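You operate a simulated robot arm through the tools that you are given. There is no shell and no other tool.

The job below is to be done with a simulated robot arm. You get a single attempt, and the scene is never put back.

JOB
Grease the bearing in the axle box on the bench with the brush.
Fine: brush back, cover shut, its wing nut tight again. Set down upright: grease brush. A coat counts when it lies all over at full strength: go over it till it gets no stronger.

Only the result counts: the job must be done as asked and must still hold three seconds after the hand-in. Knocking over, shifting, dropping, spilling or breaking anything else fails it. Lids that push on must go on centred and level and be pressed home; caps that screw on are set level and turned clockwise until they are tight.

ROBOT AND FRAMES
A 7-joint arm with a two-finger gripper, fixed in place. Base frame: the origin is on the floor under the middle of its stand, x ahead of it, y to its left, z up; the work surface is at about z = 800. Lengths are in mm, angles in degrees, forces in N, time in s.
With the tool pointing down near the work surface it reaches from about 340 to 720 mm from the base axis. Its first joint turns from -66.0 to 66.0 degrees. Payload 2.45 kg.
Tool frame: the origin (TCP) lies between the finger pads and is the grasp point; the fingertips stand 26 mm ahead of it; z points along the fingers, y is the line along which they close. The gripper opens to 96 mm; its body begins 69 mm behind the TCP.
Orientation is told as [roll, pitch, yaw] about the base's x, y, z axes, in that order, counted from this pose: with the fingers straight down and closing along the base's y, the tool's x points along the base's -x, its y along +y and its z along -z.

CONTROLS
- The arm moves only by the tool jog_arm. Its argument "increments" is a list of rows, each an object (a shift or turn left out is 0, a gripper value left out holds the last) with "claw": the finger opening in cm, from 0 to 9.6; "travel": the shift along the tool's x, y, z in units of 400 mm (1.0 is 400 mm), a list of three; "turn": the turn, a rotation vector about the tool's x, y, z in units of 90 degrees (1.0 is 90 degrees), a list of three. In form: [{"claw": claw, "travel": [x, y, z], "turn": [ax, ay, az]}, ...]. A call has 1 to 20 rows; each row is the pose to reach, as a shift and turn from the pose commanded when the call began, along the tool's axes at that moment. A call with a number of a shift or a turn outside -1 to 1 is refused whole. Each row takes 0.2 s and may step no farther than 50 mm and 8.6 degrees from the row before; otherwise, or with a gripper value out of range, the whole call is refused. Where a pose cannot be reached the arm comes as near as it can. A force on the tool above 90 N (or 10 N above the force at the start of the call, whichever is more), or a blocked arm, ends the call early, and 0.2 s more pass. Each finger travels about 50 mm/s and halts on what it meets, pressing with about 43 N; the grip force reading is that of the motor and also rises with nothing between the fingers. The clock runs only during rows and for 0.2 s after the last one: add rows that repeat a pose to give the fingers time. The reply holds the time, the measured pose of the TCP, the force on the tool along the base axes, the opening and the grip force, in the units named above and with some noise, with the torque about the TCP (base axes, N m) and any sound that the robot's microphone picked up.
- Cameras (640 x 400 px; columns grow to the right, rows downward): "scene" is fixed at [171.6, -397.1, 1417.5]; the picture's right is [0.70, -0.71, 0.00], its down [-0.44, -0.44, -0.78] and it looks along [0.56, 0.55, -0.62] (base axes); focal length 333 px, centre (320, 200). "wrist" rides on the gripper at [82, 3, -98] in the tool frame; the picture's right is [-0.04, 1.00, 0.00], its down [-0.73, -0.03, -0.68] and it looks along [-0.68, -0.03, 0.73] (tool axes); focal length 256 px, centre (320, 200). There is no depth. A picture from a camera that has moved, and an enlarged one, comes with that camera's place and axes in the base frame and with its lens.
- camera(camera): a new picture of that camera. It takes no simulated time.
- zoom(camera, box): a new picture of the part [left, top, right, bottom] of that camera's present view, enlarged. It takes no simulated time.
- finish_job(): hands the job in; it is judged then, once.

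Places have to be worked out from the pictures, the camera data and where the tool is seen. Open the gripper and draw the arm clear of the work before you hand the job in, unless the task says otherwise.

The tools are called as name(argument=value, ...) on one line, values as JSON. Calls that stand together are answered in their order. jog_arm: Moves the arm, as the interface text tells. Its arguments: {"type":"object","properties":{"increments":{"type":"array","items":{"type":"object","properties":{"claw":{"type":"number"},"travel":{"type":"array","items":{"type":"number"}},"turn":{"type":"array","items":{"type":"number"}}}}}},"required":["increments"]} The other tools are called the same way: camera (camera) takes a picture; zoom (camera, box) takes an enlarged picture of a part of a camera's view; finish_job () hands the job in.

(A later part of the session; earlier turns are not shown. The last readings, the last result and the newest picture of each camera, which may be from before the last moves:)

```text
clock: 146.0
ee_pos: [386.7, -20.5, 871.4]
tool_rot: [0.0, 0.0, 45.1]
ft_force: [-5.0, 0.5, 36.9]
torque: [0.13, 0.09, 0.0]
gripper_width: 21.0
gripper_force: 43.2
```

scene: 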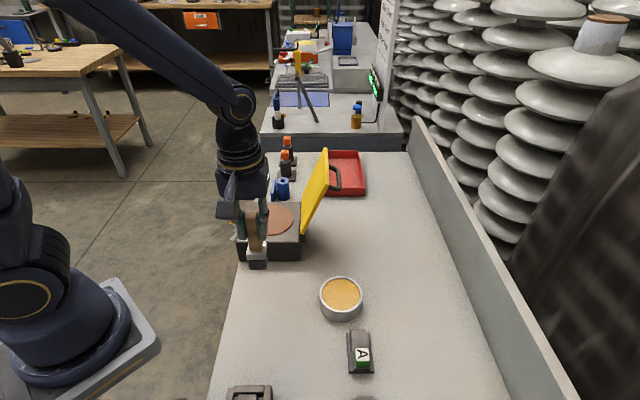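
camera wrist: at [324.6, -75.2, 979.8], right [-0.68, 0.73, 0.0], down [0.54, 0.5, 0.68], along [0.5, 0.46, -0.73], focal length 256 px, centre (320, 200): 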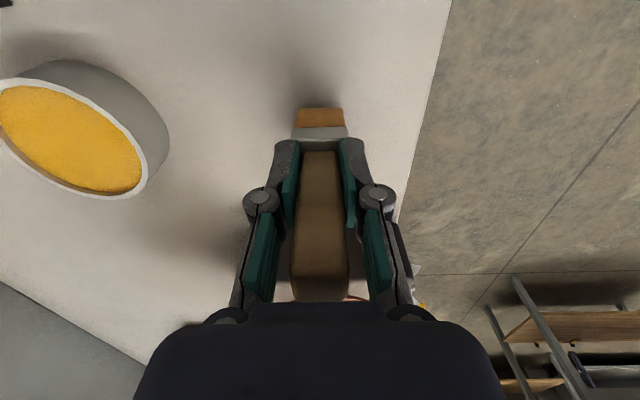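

The brush is on the bench (37 N). I'll relieve the pressure by 1 mm and open the fingers.

jog_arm(increments=[{"travel": [0, 0, -0.002]}, {"travel": [0, 0, -0.002], "claw": 2.6}, {"travel": [0, 0, -0.002], "claw": 4}, {"travel": [0, 0, -0.002], "claw": 6}, {"travel": [0, 0, -0.002], "claw": 6}, {"travel": [0, 0, -0.002], "claw": 6}])

zoom(camera="wrist", box=[220, 80, 420, 320])

zoom(camera="scene", box=[200, 220, 340, 330])

```text
clock: 147.4
ee_pos: [386.1, -20.9, 872.3]
tool_rot: [0.1, 0.0, 45.1]
ft_force: [0.9, -0.4, 0.8]
torque: [0.01, -0.02, 0.01]
gripper_width: 59.9
gripper_force: 0.1
```

```text
1.67 times, centred on (320, 200) of wrist
camera zoom: at [324.2, -75.0, 970.1], right [-0.68, 0.73, 0.0], down [0.54, 0.5, 0.68], along [0.5, 0.46, -0.73], focal length 427 px, centre (320, 200)
```

zoom: 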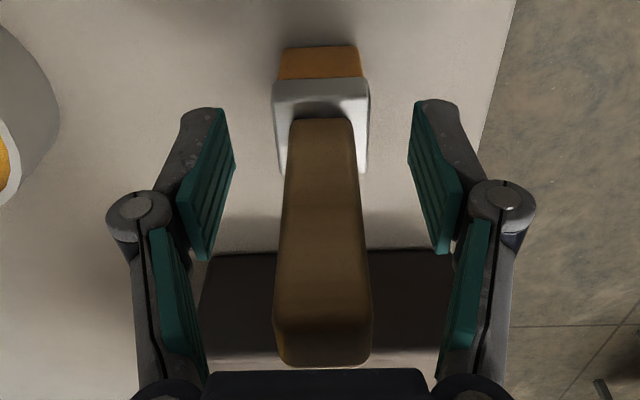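

```text
3.64 times, centred on (270, 275) of scene
camera zoom: at [171.6, -397.1, 1417.5], right [0.7, -0.71, 0.0], down [-0.44, -0.44, -0.78], along [0.56, 0.55, -0.62], focal length 1209 px, centre (502, -73)
```

zoom: 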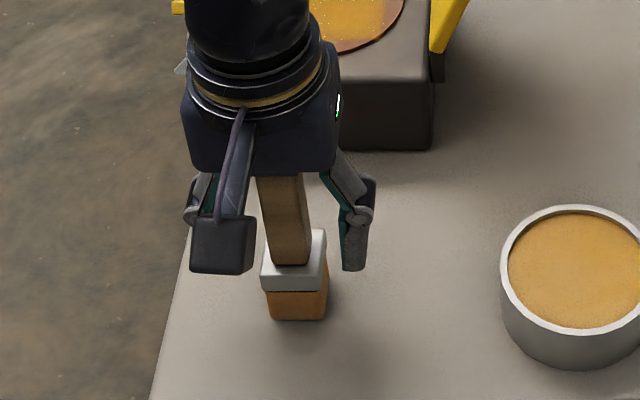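

The brush stands upright. I'll rise 36 mm and regrip near the top of the handle.

jog_arm(increments=[{"travel": [0, 0, -0.04]}, {"travel": [0, 0, -0.09]}, {"travel": [0, 0, -0.09]}, {"travel": [0, 0, -0.09], "claw": 1.5}, {"travel": [0, 0, -0.09], "claw": 1.5}, {"travel": [0, 0, -0.09], "claw": 1.5}, {"travel": [0, 0, -0.09], "claw": 1.5}])

zoom(camera="wrist", box=[240, 80, 400, 240])

```text
clock: 149.0
ee_pos: [386.3, -21.8, 906.8]
tool_rot: [0.0, -0.1, 45.0]
ft_force: [-1.3, 0.1, 5.0]
torque: [0.02, -0.01, 0.01]
gripper_width: 21.1
gripper_force: 43.0
```

```text
2.50 times, centred on (320, 160) of wrist
camera zoom: at [323.9, -76.1, 1004.7], right [-0.68, 0.73, 0.0], down [0.54, 0.5, 0.68], along [0.5, 0.46, -0.73], focal length 640 px, centre (320, 300)
```

zoom: 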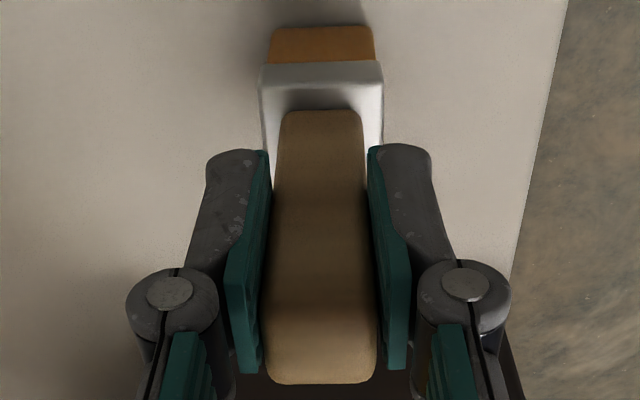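

Regripped at full length. Lift and go dip once more.

jog_arm(increments=[{"travel": [0, 0, -0.02]}, {"travel": [0, 0, -0.1]}, {"travel": [0, 0, -0.2]}, {"travel": [0, 0, -0.28]}, {"travel": [0, -0.1, -0.28]}, {"travel": [0, -0.2, -0.28]}, {"travel": [0, -0.3, -0.28]}, {"travel": [-0.005, -0.408, -0.28]}, {"travel": [-0.005, -0.408, -0.2]}, {"travel": [-0.005, -0.408, -0.12]}, {"travel": [-0.005, -0.408, -0.1]}, {"travel": [-0.005, -0.408, -0.1]}])

zoom(camera="scene", box=[280, 210, 400, 330])

```text
clock: 151.6
ee_pos: [503.4, -135.5, 948.1]
tool_rot: [0.0, 0.0, 45.0]
ft_force: [1.0, -0.3, -1.5]
torque: [-0.03, 0.03, 0.01]
gripper_width: 21.3
gripper_force: 42.9
```

```text
3.33 times, centred on (340, 270) of scene
camera zoom: at [171.6, -397.1, 1417.5], right [0.7, -0.71, 0.0], down [-0.44, -0.44, -0.78], along [0.56, 0.55, -0.62], focal length 1109 px, centre (253, -33)
```

zoom: 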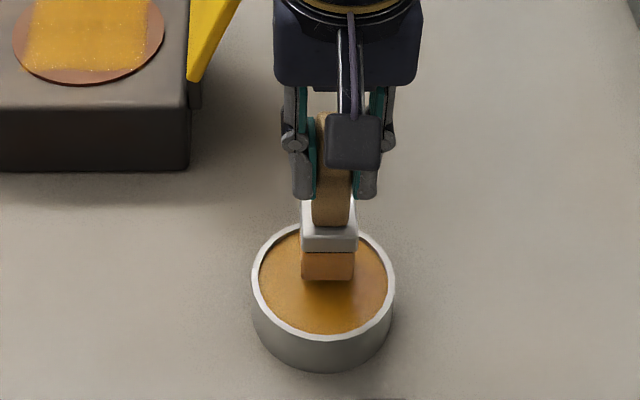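

jog_arm(increments=[{"travel": [0, 0, 0.005]}, {"travel": [0, 0, 0.01]}, {"travel": [0, 0, 0.013]}, {"travel": [0, 0, 0.013]}])

```text
clock: 152.6
ee_pos: [503.2, -134.8, 942.4]
tool_rot: [0.1, 0.0, 45.1]
ft_force: [0.3, -1.1, -1.7]
torque: [-0.04, 0.02, -0.01]
gripper_width: 21.4
gripper_force: 43.1
```

jog_arm(increments=[{"travel": [0, 0, 0.0025]}, {"travel": [0, 0, 0.005]}, {"travel": [0, 0, 0.005]}])

```text
clock: 153.4
ee_pos: [504.2, -135.6, 943.1]
tool_rot: [0.0, 0.0, 45.0]
ft_force: [-3.5, 3.6, 14.5]
torque: [0.22, 0.19, 0.02]
gripper_width: 21.4
gripper_force: 43.1
```

Contact on grease (15 N). Lift and return to the far strip of the patch.

jog_arm(increments=[{"travel": [0, 0, -0.03]}, {"travel": [0, 0, -0.1]}, {"travel": [0, 0, -0.2]}, {"travel": [0, 0, -0.26]}, {"travel": [0, 0.1, -0.26]}, {"travel": [0, 0.2, -0.26]}, {"travel": [0, 0.3, -0.26]}, {"travel": [0, 0.412, -0.26]}, {"travel": [-0.1, 0.412, -0.26]}, {"travel": [-0.2, 0.412, -0.26]}, {"travel": [-0.3, 0.412, -0.26]}, {"travel": [-0.4, 0.412, -0.26]}, {"travel": [-0.516, 0.412, -0.26]}, {"travel": [-0.516, 0.412, -0.16]}, {"travel": [-0.516, 0.412, -0.11]}, {"travel": [-0.516, 0.412, -0.095]}, {"travel": [-0.516, 0.412, -0.095]}])

```text
clock: 157.0
ee_pos: [530.6, 126.3, 978.2]
tool_rot: [0.1, 0.0, 45.0]
ft_force: [-0.7, -0.1, -0.5]
torque: [-0.01, 0.02, 0.02]
gripper_width: 21.0
gripper_force: 43.7
```

jog_arm(increments=[{"travel": [0, 0, 0.005]}, {"travel": [0, 0, 0.008]}, {"travel": [0, 0, 0.008]}])

```text
clock: 157.8
ee_pos: [531.0, 128.7, 976.8]
tool_rot: [0.0, -0.1, 45.0]
ft_force: [-10.7, -2.7, 31.7]
torque: [-0.35, 0.6, -0.03]
gripper_width: 21.2
gripper_force: 43.1
```

Contact 32 N. Stroke the far strip, then continue with the others.

jog_arm(increments=[{"travel": [0, -0.025, 0]}, {"travel": [0, -0.05, 0]}, {"travel": [0, -0.075, 0]}, {"travel": [0, -0.09, 0]}, {"travel": [0, -0.065, 0]}, {"travel": [0, -0.04, 0]}, {"travel": [0, -0.015, 0]}, {"travel": [0, 0.01, 0]}, {"travel": [0, 0.035, 0]}, {"travel": [0, 0.06, 0]}, {"travel": [0, 0.085, 0]}, {"travel": [0, 0.06, 0]}, {"travel": [0, 0.035, 0]}, {"travel": [0, 0.01, 0]}, {"travel": [0, -0.015, 0]}, {"travel": [0, -0.04, 0]}, {"travel": [0, -0.065, 0]}, {"travel": [0, -0.09, 0]}])

```text
clock: 161.6
ee_pos: [555.9, 100.8, 975.8]
tool_rot: [0.2, 0.0, 44.9]
ft_force: [-4.2, 3.4, 12.1]
torque: [0.39, 0.1, 0.12]
gripper_width: 21.1
gripper_force: 43.0
```

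jog_arm(increments=[{"travel": [0, 0, -0.006]}, {"travel": [0.035, 0, -0.006]}, {"travel": [0.035, 0, 0.0035]}, {"travel": [0.035, 0.025, 0.0035]}, {"travel": [0.035, 0.05, 0.0035]}, {"travel": [0.035, 0.075, 0.0035]}, {"travel": [0.035, 0.1, 0.0035]}, {"travel": [0.035, 0.125, 0.0035]}, {"travel": [0.035, 0.15, 0.0035]}, {"travel": [0.035, 0.175, 0.0035]}, {"travel": [0.035, 0.175, -0.005]}, {"travel": [0.07, 0.175, -0.005]}, {"travel": [0.07, 0.175, 0.0055]}, {"travel": [0.07, 0.15, 0.0055]}, {"travel": [0.07, 0.125, 0.0055]}, {"travel": [0.07, 0.1, 0.0055]}, {"travel": [0.07, 0.075, 0.0055]}, {"travel": [0.07, 0.05, 0.0055]}, {"travel": [0.07, 0.025, 0.0055]}, {"travel": [0.07, 0, 0.0055]}])

```text
clock: 165.8
ee_pos: [538.6, 82.8, 974.6]
tool_rot: [0.0, -0.1, 45.1]
ft_force: [-9.0, 10.3, 37.4]
torque: [0.92, 0.36, 0.1]
gripper_width: 21.5
gripper_force: 42.8
```

Contact is strong (37 N). I'll re-run the middle strips in the opposite direction.

jog_arm(increments=[{"travel": [0, 0.025, 0]}, {"travel": [0, 0.05, 0]}, {"travel": [0, 0.075, 0]}, {"travel": [0, 0.1, 0]}, {"travel": [0, 0.125, 0]}, {"travel": [0, 0.15, 0]}, {"travel": [0, 0.175, 0]}, {"travel": [0, 0.175, -0.008]}, {"travel": [-0.025, 0.175, -0.008]}, {"travel": [-0.025, 0.175, 0.002]}, {"travel": [-0.025, 0.15, 0.002]}, {"travel": [-0.025, 0.125, 0.002]}, {"travel": [-0.025, 0.1, 0.002]}, {"travel": [-0.025, 0.075, 0.002]}, {"travel": [-0.025, 0.05, 0.002]}, {"travel": [-0.025, 0.025, 0.002]}, {"travel": [-0.025, 0, 0.002]}])

```text
clock: 169.4
ee_pos: [544.5, 89.9, 973.9]
tool_rot: [0.0, -0.2, 44.9]
ft_force: [-7.1, 8.8, 33.2]
torque: [0.76, 0.27, 0.1]
gripper_width: 21.3
gripper_force: 42.6
```

Now the two near strips (b≈425 and 411).

jog_arm(increments=[{"travel": [0, 0, -0.008]}, {"travel": [0.06, 0, -0.008]}, {"travel": [0.06, 0, 0.002]}, {"travel": [0.06, 0.025, 0.002]}, {"travel": [0.06, 0.05, 0.002]}, {"travel": [0.06, 0.075, 0.002]}, {"travel": [0.06, 0.1, 0.002]}, {"travel": [0.06, 0.125, 0.002]}, {"travel": [0.06, 0.15, 0.002]}, {"travel": [0.06, 0.175, 0.002]}, {"travel": [0.06, 0.175, -0.006]}, {"travel": [0.095, 0.175, -0.006]}, {"travel": [0.095, 0.175, 0.004]}, {"travel": [0.095, 0.15, 0.004]}, {"travel": [0.095, 0.125, 0.004]}, {"travel": [0.095, 0.1, 0.004]}, {"travel": [0.095, 0.075, 0.004]}, {"travel": [0.095, 0.05, 0.004]}, {"travel": [0.095, 0.025, 0.004]}, {"travel": [0.095, 0, 0.004]}])

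```text
clock: 173.6
ee_pos: [517.0, 62.8, 972.6]
tool_rot: [0.0, -0.2, 45.1]
ft_force: [-8.3, 10.0, 37.7]
torque: [0.74, 0.39, 0.11]
gripper_width: 21.2
gripper_force: 42.8
```

Good contact throughout. I'll lift off and move to the brush's home side to inspect the patch.

jog_arm(increments=[{"travel": [0, 0, -0.05]}, {"travel": [0, 0.03, -0.12]}, {"travel": [0.1, 0.06, -0.15]}, {"travel": [0.2, 0.085, -0.15]}, {"travel": [0.3, 0.085, -0.15]}, {"travel": [0.3775, 0.085, -0.15]}, {"travel": [0.3775, 0.0, -0.15]}, {"travel": [0.3775, -0.1, -0.15]}, {"travel": [0.3775, -0.2, -0.15]}, {"travel": [0.3775, -0.2, -0.15]}])

zoom(camera="scene", box=[256, 203, 290, 234])

zoom(camera="scene", box=[250, 195, 310, 245])

zoom(camera="wrist", box=[370, 150, 490, 250])

```text
clock: 175.8
ee_pos: [467.1, -99.9, 1029.8]
tool_rot: [0.1, 0.0, 45.1]
ft_force: [-0.6, -1.1, -1.1]
torque: [0.0, 0.01, -0.01]
gripper_width: 21.1
gripper_force: 42.9
```

```text
12.90 times, centred on (273, 218) of scene
camera zoom: at [171.6, -397.1, 1417.5], right [0.7, -0.71, 0.0], down [-0.44, -0.44, -0.78], along [0.56, 0.55, -0.62], focal length 4291 px, centre (926, -39)
```

zoom: 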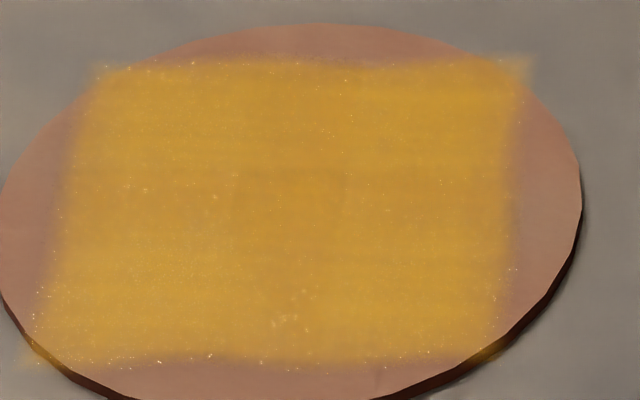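

```text
8.00 times, centred on (280, 220) of scene
camera zoom: at [171.6, -397.1, 1417.5], right [0.7, -0.71, 0.0], down [-0.44, -0.44, -0.78], along [0.56, 0.55, -0.62], focal length 2660 px, centre (640, 40)
```

zoom: 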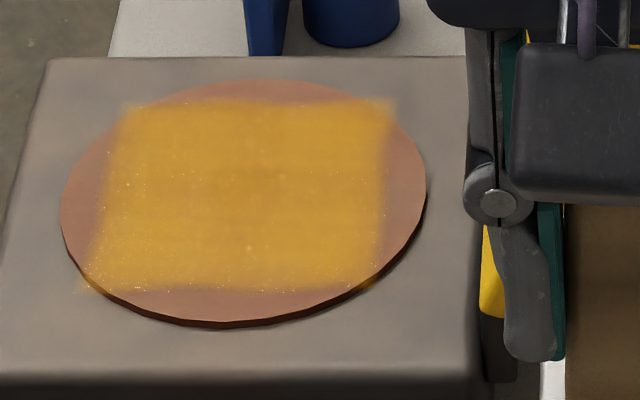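

```text
4.00 times, centred on (430, 200) of wrist
camera zoom: at [405.5, -154.0, 1127.1], right [-0.68, 0.73, 0.0], down [0.54, 0.5, 0.68], along [0.5, 0.46, -0.73], focal length 1024 px, centre (-120, 200)
```

zoom: 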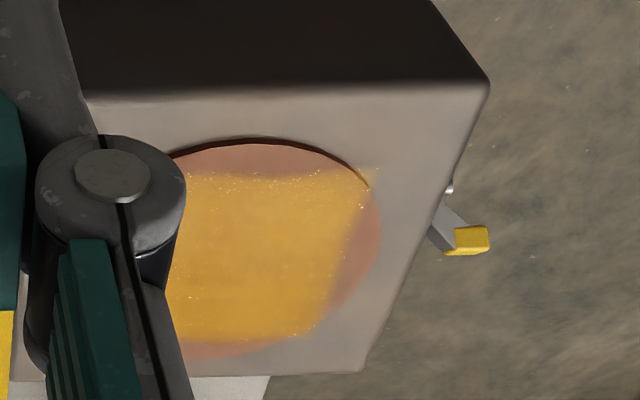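

The coat looks the same as after the previous round, so it is at full strength. I'll return the brush to its home spot, lowering to just above the bench.

jog_arm(increments=[{"travel": [0.002, 0.1, 0]}, {"travel": [0.004, 0.2, 0]}, {"travel": [0.006, 0.276, 0]}, {"travel": [0.006, 0.276, 0.1]}, {"travel": [0.006, 0.276, 0.2]}, {"travel": [0.006, 0.276, 0.28]}, {"travel": [0.006, 0.276, 0.302]}, {"travel": [0.006, 0.276, 0.302]}])

zoom(camera="scene", box=[200, 220, 340, 330])

zoom(camera="wrist", box=[220, 60, 420, 320])

```text
clock: 177.6
ee_pos: [387.7, -26.5, 910.4]
tool_rot: [0.1, 0.0, 45.0]
ft_force: [0.7, -0.5, -0.6]
torque: [-0.03, 0.02, 0.02]
gripper_width: 21.5
gripper_force: 43.3
```

```text
3.64 times, centred on (270, 275) of scene
camera zoom: at [171.6, -397.1, 1417.5], right [0.7, -0.71, 0.0], down [-0.44, -0.44, -0.78], along [0.56, 0.55, -0.62], focal length 1209 px, centre (502, -73)
```

zoom: 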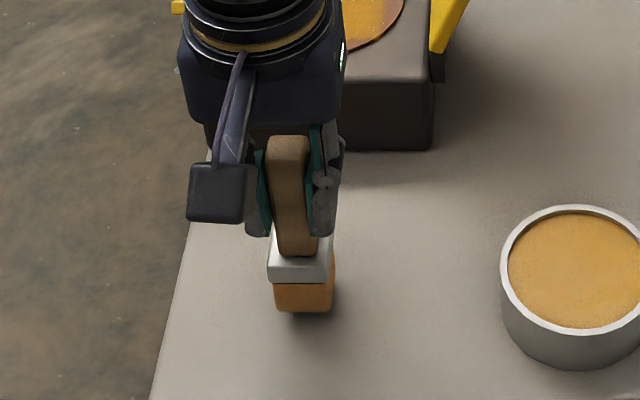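

```text
1.54 times, centred on (320, 190) of wrist
camera zoom: at [326.1, -80.6, 1008.1], right [-0.68, 0.73, 0.0], down [0.54, 0.5, 0.68], along [0.5, 0.46, -0.73], focal length 394 px, centre (320, 215)
```

zoom: 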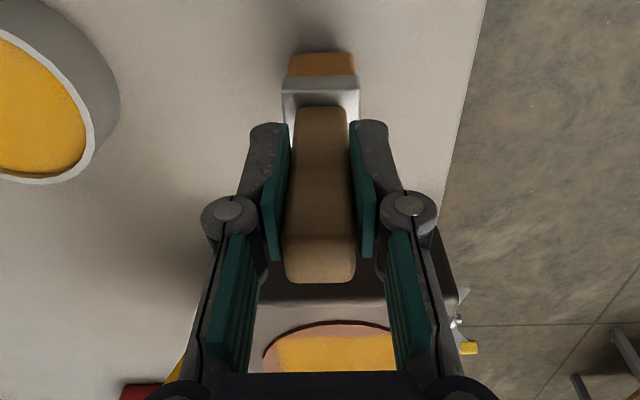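

jog_arm(increments=[{"travel": [-0.003, 0.005, 0.005]}, {"travel": [-0.003, 0.005, 0.01]}, {"travel": [-0.003, 0.005, 0.0125]}, {"travel": [-0.003, 0.005, 0.0125]}])

```text
clock: 178.6
ee_pos: [388.1, -23.0, 906.1]
tool_rot: [0.1, -0.1, 44.9]
ft_force: [-0.1, -0.1, -1.7]
torque: [0.01, 0.02, 0.04]
gripper_width: 21.4
gripper_force: 42.9
```

jog_arm(increments=[{"travel": [0, 0, 0.0025]}, {"travel": [0, 0, 0.004]}, {"travel": [0, 0, 0.004]}])

```text
clock: 179.4
ee_pos: [388.3, -22.7, 903.9]
tool_rot: [0.1, 0.1, 45.1]
ft_force: [0.5, 0.5, -1.0]
torque: [0.01, 0.02, 0.0]
gripper_width: 21.3
gripper_force: 43.2
```

jog_arm(increments=[{"travel": [0, 0, 0.002]}, {"travel": [0, 0, 0.003]}, {"travel": [0, 0, 0.003]}])

```text
clock: 180.2
ee_pos: [386.9, -22.3, 902.4]
tool_rot: [0.2, 0.0, 45.1]
ft_force: [-0.4, -0.1, -1.0]
torque: [0.01, 0.01, 0.03]
gripper_width: 21.2
gripper_force: 43.1
```

jog_arm(increments=[{"travel": [0, 0, 0.002]}, {"travel": [0, 0, 0.003]}, {"travel": [0, 0, 0.003]}])

```text
clock: 181.0
ee_pos: [387.2, -22.0, 901.2]
tool_rot: [0.1, 0.0, 45.1]
ft_force: [-8.1, 0.0, 32.9]
torque: [-0.04, 0.3, 0.0]
gripper_width: 21.1
gripper_force: 42.9
```

Brush is on the bench (33 N). Relieve slightly and open.

jog_arm(increments=[{"travel": [0, 0, -0.0018]}, {"travel": [0, 0, -0.0018], "claw": 2.6}, {"travel": [0, 0, -0.0018], "claw": 4}, {"travel": [0, 0, -0.0018], "claw": 6}, {"travel": [0, 0, -0.0018], "claw": 6}, {"travel": [0, 0, -0.0018], "claw": 6}])

zoom(camera="wrist", box=[220, 60, 420, 320])

zoom(camera="scene", box=[200, 220, 340, 330])

```text
clock: 182.4
ee_pos: [387.9, -23.5, 902.6]
tool_rot: [0.1, 0.0, 45.0]
ft_force: [-0.3, -0.2, 0.2]
torque: [0.02, 0.02, -0.04]
gripper_width: 59.8
gripper_force: 0.0
```

```text
1.54 times, centred on (320, 190) of wrist
camera zoom: at [326.9, -77.1, 998.7], right [-0.68, 0.73, 0.0], down [0.54, 0.5, 0.68], along [0.5, 0.46, -0.73], focal length 394 px, centre (320, 215)
```

zoom: 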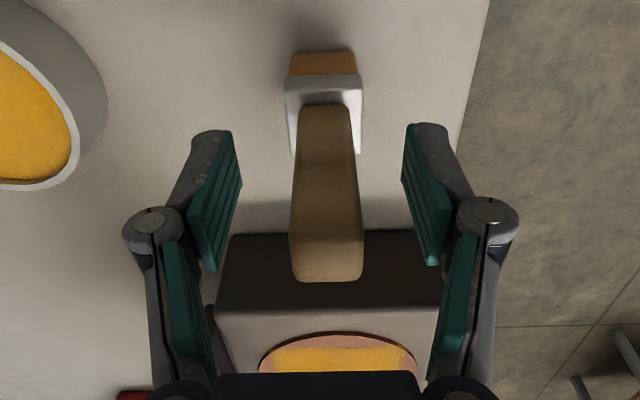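

```text
3.64 times, centred on (270, 275) of scene
camera zoom: at [171.6, -397.1, 1417.5], right [0.7, -0.71, 0.0], down [-0.44, -0.44, -0.78], along [0.56, 0.55, -0.62], focal length 1209 px, centre (502, -73)
```

zoom: 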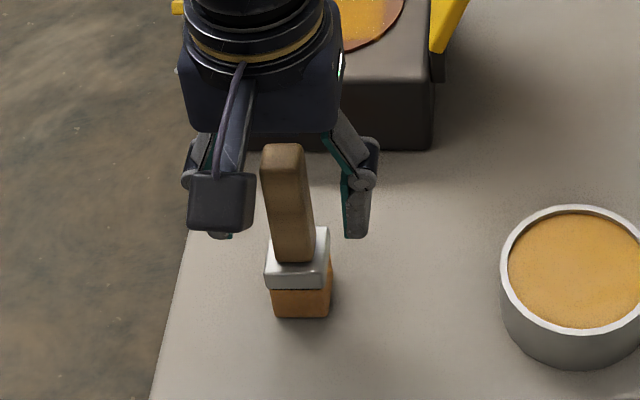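

The brush stands upright at its home. I'll rise straight up and move to look at the open lid and its handle.

jog_arm(increments=[{"travel": [0, 0, -0.1]}, {"travel": [0, 0, -0.2]}, {"travel": [0, 0, -0.31]}, {"travel": [0, 0, -0.42]}, {"travel": [0, 0, -0.5175]}, {"travel": [-0.07, -0.0775, -0.5175]}, {"travel": [-0.14, -0.155, -0.5175]}, {"travel": [-0.21, -0.2325, -0.5175]}, {"travel": [-0.28, -0.31, -0.5175]}, {"travel": [-0.355, -0.3875, -0.5175]}, {"travel": [-0.355, -0.3875, -0.5175]}])

camera(camera="wrist")

camera(camera="scene")

```text
clock: 184.8
ee_pos: [598.1, -32.4, 1109.4]
tool_rot: [0.1, -0.1, 45.1]
ft_force: [0.4, 0.1, 0.4]
torque: [0.02, -0.04, 0.01]
gripper_width: 59.9
gripper_force: 0.0
```

```text
taken
camera wrist: at [536.4, -86.7, 1206.1], right [-0.68, 0.73, 0.0], down [0.54, 0.5, 0.68], along [0.5, 0.46, -0.73], focal length 256 px, centre (320, 200)
```

wrist: 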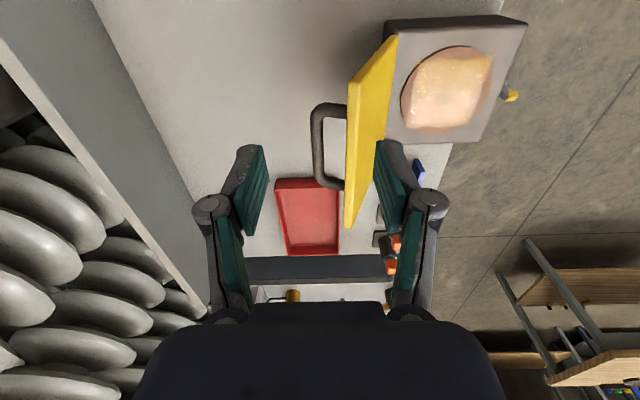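

```text
taken
```

scene: 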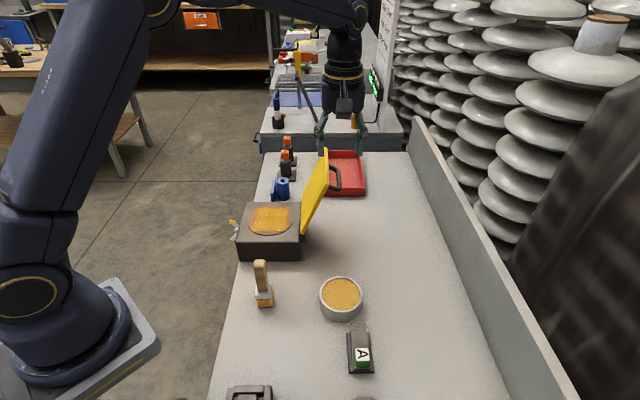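

zoom(camera="wrist", box=[280, 20, 440, 240])

zoom(camera="scene", box=[270, 130, 370, 250])

```text
1.82 times, centred on (360, 130) of wrist
camera zoom: at [536.4, -86.7, 1206.1], right [-0.68, 0.73, 0.0], down [0.54, 0.5, 0.68], along [0.5, 0.46, -0.73], focal length 465 px, centre (247, 327)
```

zoom: 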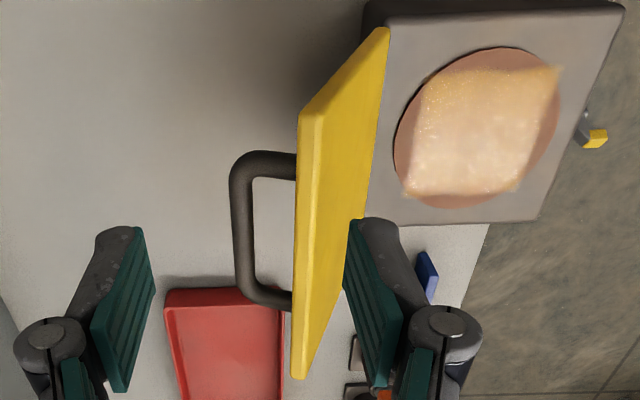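

```text
3.33 times, centred on (320, 190) of scene
camera zoom: at [171.6, -397.1, 1417.5], right [0.7, -0.71, 0.0], down [-0.44, -0.44, -0.78], along [0.56, 0.55, -0.62], focal length 1109 px, centre (320, 233)
```

zoom: 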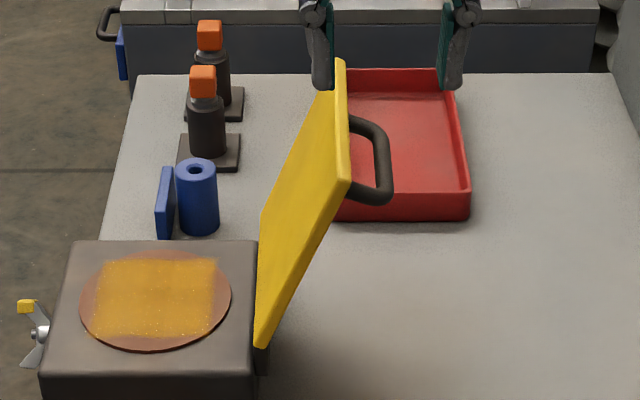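

The handle bar is now at about n=-449, z≈997 with the lid at ~106°. I'll approach with the tool tilted 16° (parallel to the lid), fingers 29 mm apart, from above.

jog_arm(increments=[{"travel": [-0.0417, -0.025, 0], "turn": [-0.06, 0, 0], "claw": 2.9}, {"travel": [-0.0833, -0.05, 0], "turn": [-0.12, 0, 0]}, {"travel": [-0.125, -0.075, 0.02], "turn": [-0.178, 0, 0]}, {"travel": [-0.125, -0.075, 0.045], "turn": [-0.178, 0, 0]}, {"travel": [-0.125, -0.075, 0.045], "turn": [-0.178, 0, 0]}])

camera(camera="wrist")

zoom(camera="scene", box=[250, 100, 390, 250])

```text
clock: 186.0
ee_pos: [654.6, -18.0, 1091.6]
tool_rot: [16.2, 0.0, 45.0]
ft_force: [0.6, -0.6, 0.4]
torque: [0.0, -0.02, 0.0]
gripper_width: 28.9
gripper_force: 0.1
```

```text
taken
camera wrist: at [613.2, -91.8, 1185.1], right [-0.65, 0.71, 0.28], down [0.67, 0.37, 0.64], along [0.35, 0.61, -0.71], focal length 256 px, centre (320, 200)
```

wrist: 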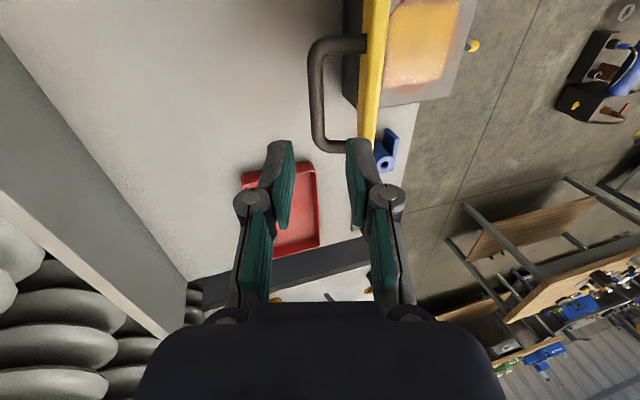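

```text
2.67 times, centred on (320, 175) of scene
camera zoom: at [171.6, -397.1, 1417.5], right [0.7, -0.71, 0.0], down [-0.44, -0.44, -0.78], along [0.56, 0.55, -0.62], focal length 887 px, centre (320, 267)
```

zoom: 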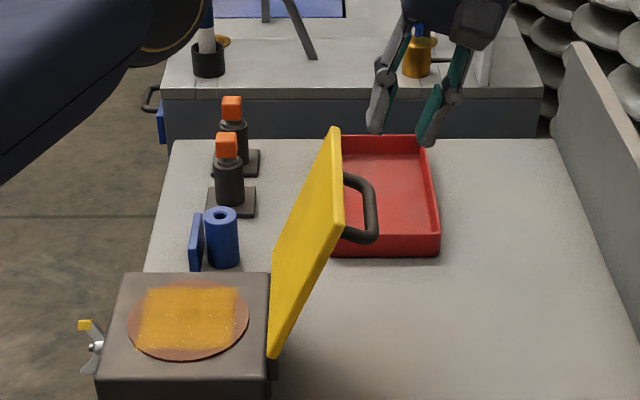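

zoom(camera="wrist", box=[230, 20, 430, 240])

```text
1.82 times, centred on (330, 130) of wrist
camera zoom: at [613.2, -91.8, 1185.1], right [-0.65, 0.71, 0.28], down [0.67, 0.37, 0.64], along [0.35, 0.61, -0.71], focal length 465 px, centre (302, 327)
```

zoom: 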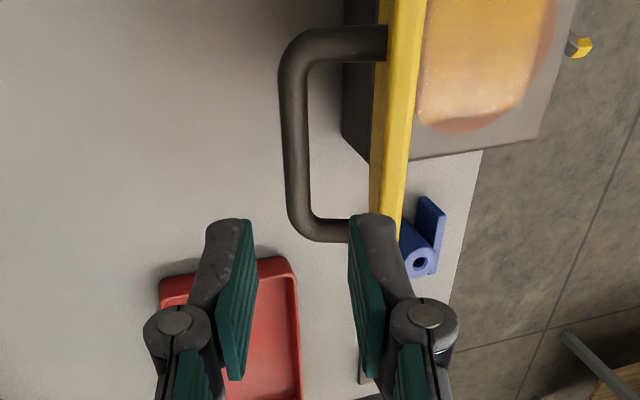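

The lid is edge-on in this view and the bar sits ~2.6 mm toward the outer finger. I'll correct and advance along the fingers around the bar.

jog_arm(increments=[{"travel": [0, -0.0065, 0.02]}, {"travel": [0, -0.0065, 0.08]}, {"travel": [0, -0.0065, 0.13]}, {"travel": [0, -0.0065, 0.18]}, {"travel": [0, -0.0065, 0.18]}])

zoom(camera="wrist", box=[230, 20, 430, 240])

zoom(camera="scene", box=[270, 120, 370, 220])

```text
clock: 187.2
ee_pos: [644.0, -2.7, 1018.6]
tool_rot: [16.0, -0.1, 45.0]
ft_force: [-0.2, -0.7, -0.1]
torque: [0.04, -0.01, 0.01]
gripper_width: 28.7
gripper_force: 0.0
```

```text
1.82 times, centred on (330, 130) of wrist
camera zoom: at [601.7, -76.8, 1113.6], right [-0.65, 0.71, 0.28], down [0.67, 0.37, 0.64], along [0.35, 0.61, -0.71], focal length 465 px, centre (302, 327)
```

zoom: 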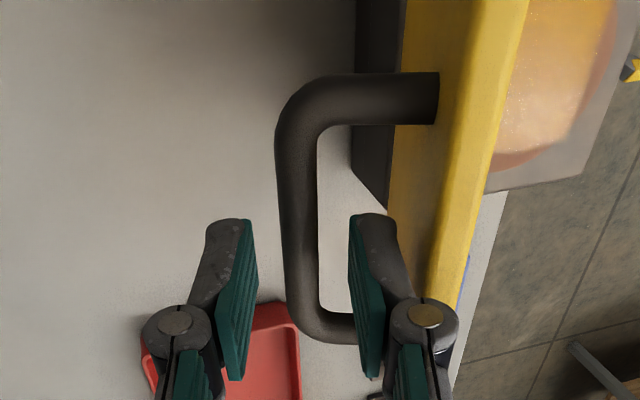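

```text
4.00 times, centred on (320, 170) of scene
camera zoom: at [171.6, -397.1, 1417.5], right [0.7, -0.71, 0.0], down [-0.44, -0.44, -0.78], along [0.56, 0.55, -0.62], focal length 1330 px, centre (320, 320)
```

zoom: 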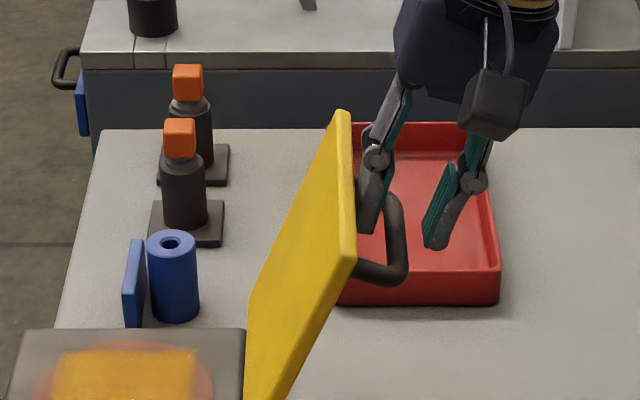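

Bar is centred between the fingers. Advance 18 mm more and close on it.

jog_arm(increments=[{"travel": [0, 0, 0.025]}, {"travel": [0, 0, 0.045]}, {"travel": [0, 0, 0.045]}, {"travel": [0, 0, 0.045], "claw": 0.5}, {"travel": [0, 0, 0.045], "claw": 0.5}, {"travel": [0, 0, 0.045], "claw": 0.5}, {"travel": [0, 0, 0.045], "claw": 0.5}])

zoom(camera="wrist", box=[230, 20, 430, 240])

```text
clock: 188.8
ee_pos: [638.0, 0.5, 1004.1]
tool_rot: [16.1, 0.0, 44.9]
ft_force: [0.2, 1.5, -2.1]
torque: [-0.03, 0.04, -0.91]
gripper_width: 11.1
gripper_force: 38.6
```

```text
1.82 times, centred on (330, 130) of wrist
camera zoom: at [597.5, -73.8, 1097.2], right [-0.65, 0.71, 0.28], down [0.67, 0.36, 0.64], along [0.35, 0.6, -0.71], focal length 465 px, centre (302, 327)
```

zoom: 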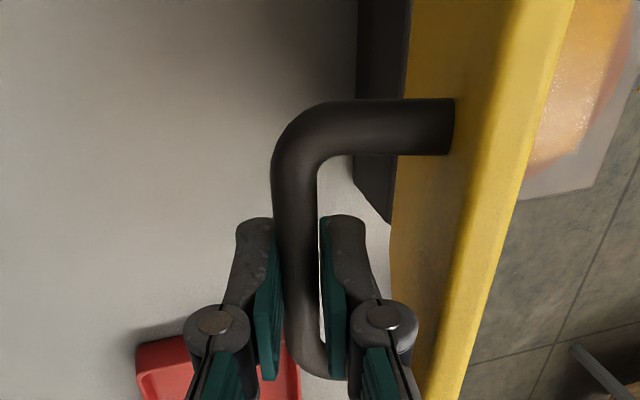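

Bar gripped (11 mm, 39 N). I'll swing the lid closed along the arc, first from ~106° to ~74°.

jog_arm(increments=[{"travel": [0, 0.0257, -0.007], "turn": [0.0072, 0, 0]}, {"travel": [0, 0.05, -0.012], "turn": [0.0139, 0, 0]}, {"travel": [0, 0.0743, -0.0151], "turn": [0.0206, 0, 0]}, {"travel": [0, 0.0992, -0.0166], "turn": [0.0272, 0, 0]}, {"travel": [0, 0.1238, -0.0163], "turn": [0.0339, 0, 0]}, {"travel": [0, 0.1484, -0.0142], "turn": [0.0406, 0, 0]}, {"travel": [0, 0.1731, -0.0105], "turn": [0.0472, 0, 0]}, {"travel": [0, 0.1971, -0.0051], "turn": [0.0539, 0, 0]}, {"travel": [0, 0.1971, -0.0051], "turn": [0.0539, 0, 0]}])

zoom(camera="scene", box=[230, 100, 380, 260])

zoom(camera="wrist", box=[230, 20, 430, 240])

```text
clock: 190.8
ee_pos: [585.1, 52.3, 1027.3]
tool_rot: [11.1, -0.2, 45.0]
ft_force: [11.6, 9.3, 25.7]
torque: [0.12, 0.05, -0.97]
gripper_width: 11.1
gripper_force: 37.9
```

```text
2.50 times, centred on (305, 180) of scene
camera zoom: at [171.5, -396.8, 1417.6], right [0.7, -0.71, 0.0], down [-0.44, -0.44, -0.78], along [0.56, 0.55, -0.62], focal length 831 px, centre (358, 250)
```

zoom: 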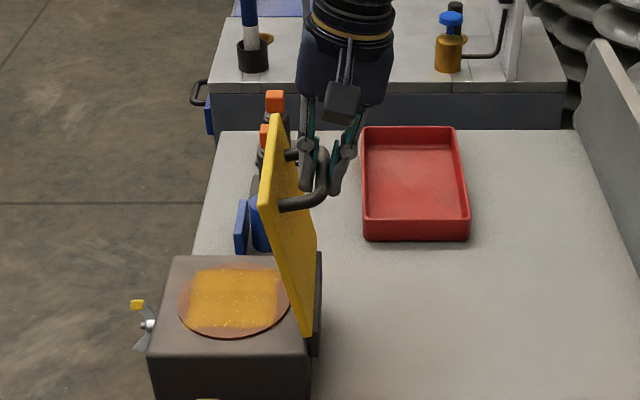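

```text
1.82 times, centred on (330, 130) of wrist
camera zoom: at [537.7, -15.8, 1124.6], right [-0.67, 0.72, 0.19], down [0.63, 0.4, 0.66], along [0.4, 0.56, -0.72], focal length 465 px, centre (302, 327)
```

zoom: 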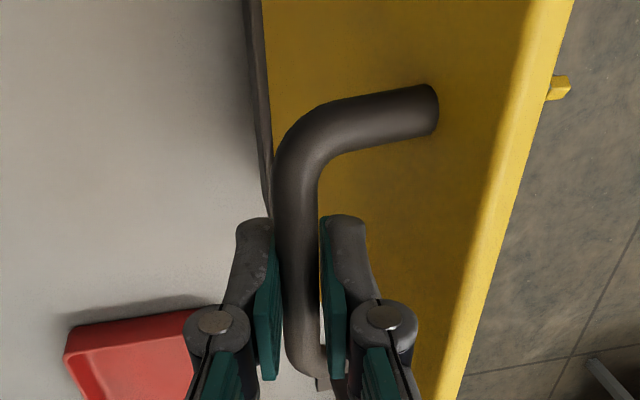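

Lid is past vertical and following well. Continue from ~74° to ~34°.

jog_arm(increments=[{"travel": [0, 0.0242, 0.0051], "turn": [0.0067, 0, 0]}, {"travel": [0, 0.0482, 0.0116], "turn": [0.0133, 0, 0]}, {"travel": [0, 0.0715, 0.02], "turn": [0.02, 0, 0]}, {"travel": [0, 0.0942, 0.0301], "turn": [0.0267, 0, 0]}, {"travel": [0, 0.1161, 0.0416], "turn": [0.0339, 0, 0]}, {"travel": [0, 0.1368, 0.0544], "turn": [0.0406, 0, 0]}, {"travel": [0, 0.1572, 0.0688], "turn": [0.0478, 0, 0]}, {"travel": [0, 0.1762, 0.0843], "turn": [0.0544, 0, 0]}, {"travel": [0, 0.194, 0.1014], "turn": [0.0611, 0, 0]}, {"travel": [0, 0.2108, 0.1197], "turn": [0.0678, 0, 0]}, {"travel": [0, 0.2108, 0.1197], "turn": [0.0678, 0, 0]}])

zoom(camera="scene", box=[200, 100, 350, 260])

zoom(camera="wrist", box=[230, 20, 430, 240])

```text
clock: 193.2
ee_pos: [518.4, 118.6, 994.7]
tool_rot: [5.3, 0.1, 45.0]
ft_force: [-19.2, 10.7, 20.7]
torque: [-0.31, 0.54, -0.49]
gripper_width: 10.6
gripper_force: 38.1
```

```text
2.50 times, centred on (275, 180) of scene
camera zoom: at [170.7, -396.8, 1417.7], right [0.7, -0.71, 0.0], down [-0.44, -0.44, -0.78], along [0.56, 0.55, -0.62], focal length 831 px, centre (432, 250)
```

zoom: 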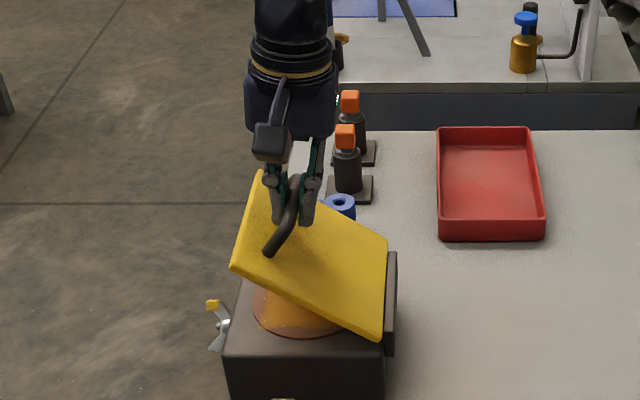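

```text
1.82 times, centred on (330, 130) of wrist
camera zoom: at [463.7, 58.1, 1092.8], right [-0.68, 0.73, 0.09], down [0.58, 0.46, 0.67], along [0.45, 0.51, -0.74], focal length 465 px, centre (302, 327)
```

zoom: 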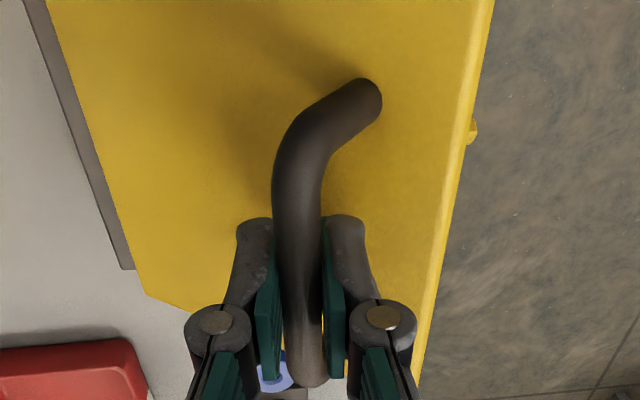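

Lid at about 34°. Continue down to about 4°, then check.

jog_arm(increments=[{"travel": [0, 0.0175, 0.0176], "turn": [0.0067, 0, 0]}, {"travel": [0, 0.0334, 0.0364], "turn": [0.0133, 0, 0]}, {"travel": [0, 0.048, 0.0563], "turn": [0.02, 0, 0]}, {"travel": [0, 0.0614, 0.0768], "turn": [0.0267, 0, 0]}, {"travel": [0, 0.0733, 0.0984], "turn": [0.0333, 0, 0]}, {"travel": [0, 0.0836, 0.1209], "turn": [0.04, 0, 0]}, {"travel": [0, 0.0923, 0.144], "turn": [0.0467, 0, 0]}, {"travel": [0, 0.0978, 0.16], "turn": [0.0517, 0, 0]}, {"travel": [0, 0.0978, 0.16], "turn": [0.0517, 0, 0]}])

zoom(camera="scene", box=[200, 130, 340, 270])

```text
clock: 195.2
ee_pos: [489.2, 148.9, 937.1]
tool_rot: [0.5, -0.1, 45.1]
ft_force: [-15.3, 16.7, 6.6]
torque: [-0.06, 0.18, -0.13]
gripper_width: 10.6
gripper_force: 37.9
```

```text
2.86 times, centred on (270, 200) of scene
camera zoom: at [171.1, -396.7, 1417.7], right [0.7, -0.71, 0.0], down [-0.44, -0.44, -0.78], along [0.56, 0.55, -0.62], focal length 950 px, centre (463, 200)
```

zoom: 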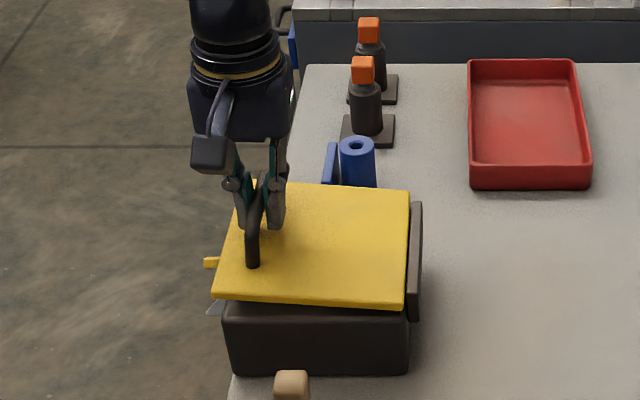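

Nearly closed. I'll press down the last few millimetres gently.

jog_arm(increments=[{"travel": [0, 0.001, 0.0075], "turn": [0.003, 0, 0]}, {"travel": [0, 0.002, 0.0125], "turn": [0.005, 0, 0]}, {"travel": [0, 0.003, 0.0175], "turn": [0.005, 0, 0]}, {"travel": [0, 0.003, 0.0175], "turn": [0.005, 0, 0]}])

zoom(camera="scene", box=[200, 130, 340, 270])

```text
clock: 196.2
ee_pos: [487.0, 150.4, 931.7]
tool_rot: [0.1, 0.0, 45.0]
ft_force: [-20.0, 15.5, 6.7]
torque: [0.46, -0.39, -0.16]
gripper_width: 10.9
gripper_force: 37.4
```

```text
2.86 times, centred on (270, 200) of scene
camera zoom: at [170.9, -396.7, 1417.7], right [0.7, -0.71, 0.0], down [-0.44, -0.44, -0.78], along [0.56, 0.55, -0.62], focal length 950 px, centre (463, 200)
```

zoom: 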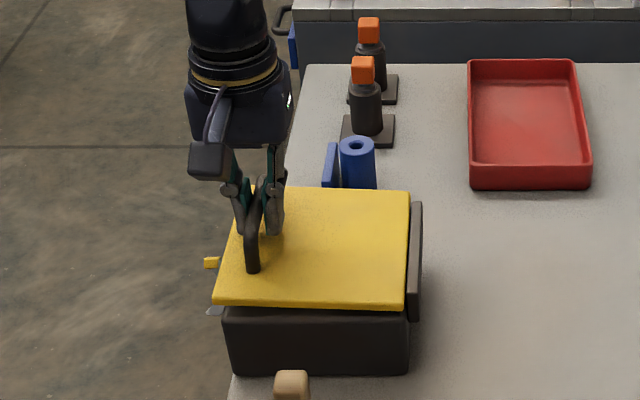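

jog_arm(increments=[{"travel": [0, -0.003, 0.005]}, {"travel": [0, -0.003, 0.009]}, {"travel": [0, -0.003, 0.009]}])

zoom(camera="scene", box=[180, 180, 320, 280])

```text
clock: 197.0
ee_pos: [485.3, 151.4, 926.7]
tool_rot: [0.3, 0.1, 45.2]
ft_force: [-31.8, 20.3, 8.4]
torque: [-0.03, 0.12, -0.17]
gripper_width: 10.5
gripper_force: 38.1
```

```text
4.00 times, centred on (250, 230) of scene
camera zoom: at [170.7, -396.6, 1417.8], right [0.7, -0.71, 0.0], down [-0.44, -0.44, -0.78], along [0.56, 0.55, -0.62], focal length 1330 px, centre (600, 80)
```

zoom: 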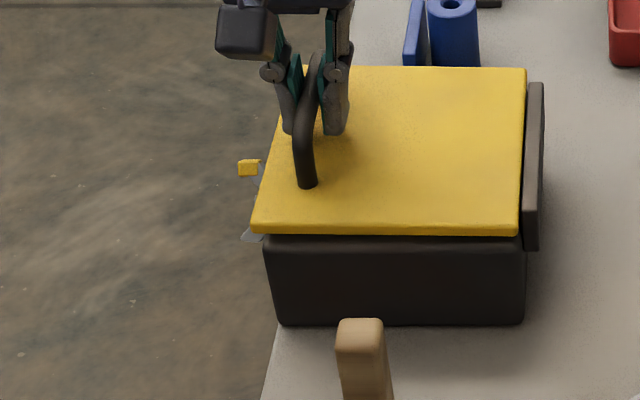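

The lid matches its original closed position. I'll release the handle and rise.

jog_arm(increments=[{"claw": 2}, {"claw": 4}, {"claw": 5}, {"claw": 5, "travel": [0, 0, -0.05]}, {"travel": [0, 0, -0.15]}, {"travel": [0, 0, -0.25]}, {"travel": [0, 0, -0.25]}])

zoom(camera="scene", box=[180, 180, 320, 280])

camera(camera="scene")

```text
clock: 198.6
ee_pos: [489.3, 146.9, 1024.0]
tool_rot: [0.1, 0.0, 45.0]
ft_force: [-0.3, 0.0, -0.2]
torque: [0.02, 0.0, -0.02]
gripper_width: 50.0
gripper_force: 0.1
```

```text
4.00 times, centred on (250, 230) of scene
camera zoom: at [171.6, -397.1, 1417.5], right [0.7, -0.71, 0.0], down [-0.44, -0.44, -0.78], along [0.56, 0.55, -0.62], focal length 1330 px, centre (600, 80)
```

zoom: 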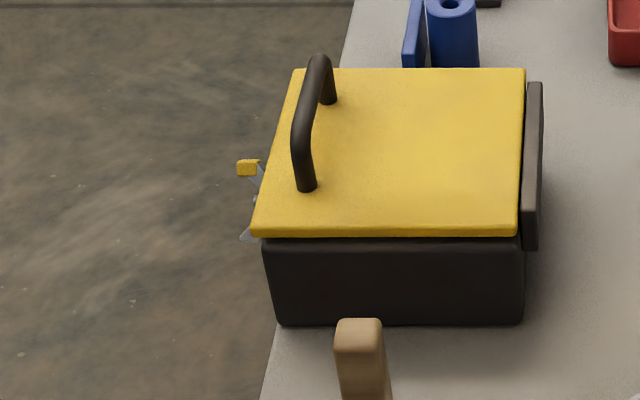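

```text
taken
```

scene: 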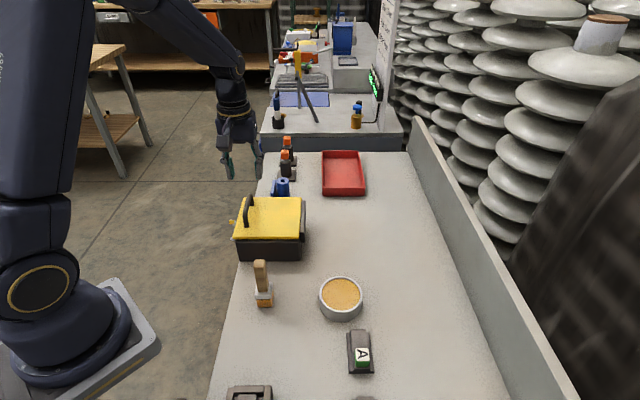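

The lid is shut exactly as at the start, brush standing, tin in place. Now I'll move out in front of the box and reorient the tool horizontally (camera on top) to look at the nut.

jog_arm(increments=[{"travel": [0, 0.09, 0]}, {"travel": [0, 0.18, 0]}, {"travel": [0, 0.27, 0]}, {"travel": [0, 0.37, 0]}, {"travel": [0, 0.37, 0]}])

jog_arm(increments=[{"turn": [0.0513, 0.0513, -0.0513], "travel": [0, 0, 0.013]}, {"turn": [0.1026, 0.1026, -0.1026], "travel": [0, 0, 0.026]}, {"turn": [0.154, 0.154, -0.154], "travel": [0, 0, 0.04]}, {"turn": [0.2053, 0.2053, -0.2053], "travel": [0, 0, 0.053]}, {"turn": [0.2566, 0.2566, -0.2566], "travel": [0, 0, 0.066]}, {"turn": [0.3079, 0.3079, -0.3079], "travel": [0, 0, 0.08]}, {"turn": [0.3592, 0.3592, -0.3592], "travel": [0, 0, 0.093]}, {"turn": [0.4106, 0.4106, -0.4106], "travel": [0, 0, 0.106]}, {"turn": [0.4619, 0.4619, -0.4619], "travel": [0, 0, 0.12]}, {"turn": [0.5132, 0.5132, -0.5132], "travel": [0, 0, 0.133]}, {"turn": [0.5645, 0.5645, -0.5645], "travel": [0, 0, 0.146]}, {"turn": [0.6158, 0.6158, -0.6158], "travel": [0, 0, 0.16]}, {"turn": [0.6672, 0.6672, -0.6672], "travel": [0, 0, 0.173]}, {"turn": [0.7185, 0.7185, -0.7185], "travel": [0, 0, 0.186]}, {"turn": [0.7698, 0.7698, -0.7698], "travel": [0, 0, 0.2]}, {"turn": [0.7698, 0.7698, -0.7698], "travel": [0, 0, 0.2]}])

camera(camera="wrist")

zoom(camera="wrist", box=[240, 120, 400, 260])

```text
clock: 199.8
ee_pos: [383.9, 253.3, 1025.5]
tool_rot: [0.0, 0.1, 44.9]
ft_force: [0.2, -0.4, 0.3]
torque: [0.04, -0.02, 0.0]
gripper_width: 49.9
gripper_force: 0.0
```

```text
clock: 203.2
ee_pos: [384.3, 252.6, 946.6]
tool_rot: [110.2, 89.9, -114.7]
ft_force: [-0.6, -0.7, 0.1]
torque: [0.01, -0.01, -0.02]
gripper_width: 50.0
gripper_force: 0.1
```

```text
taken
camera wrist: at [309.6, 320.9, 1026.4], right [-0.71, -0.71, -0.04], down [-0.46, 0.5, -0.73], along [0.54, -0.5, -0.68], focal length 256 px, centre (320, 200)
```

wrist: 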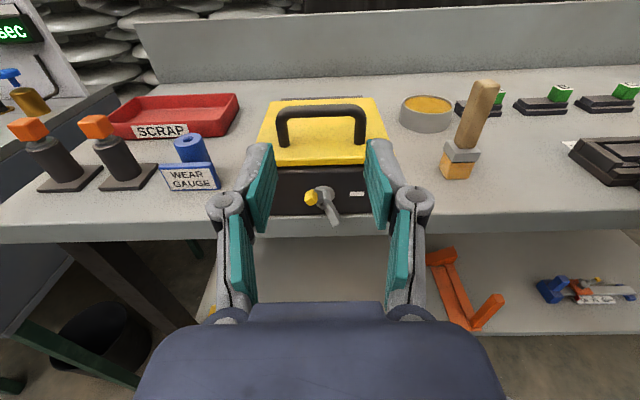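

```text
2.86 times, centred on (320, 190) of wrist
camera zoom: at [309.6, 320.9, 1026.4], right [-0.71, -0.71, -0.04], down [-0.46, 0.5, -0.73], along [0.54, -0.5, -0.68], focal length 731 px, centre (320, 229)
```

zoom: 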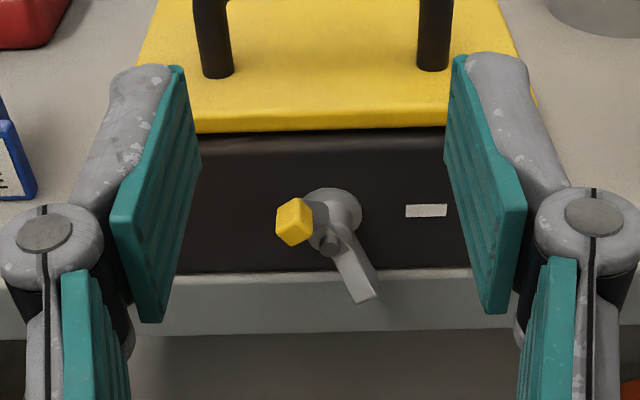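

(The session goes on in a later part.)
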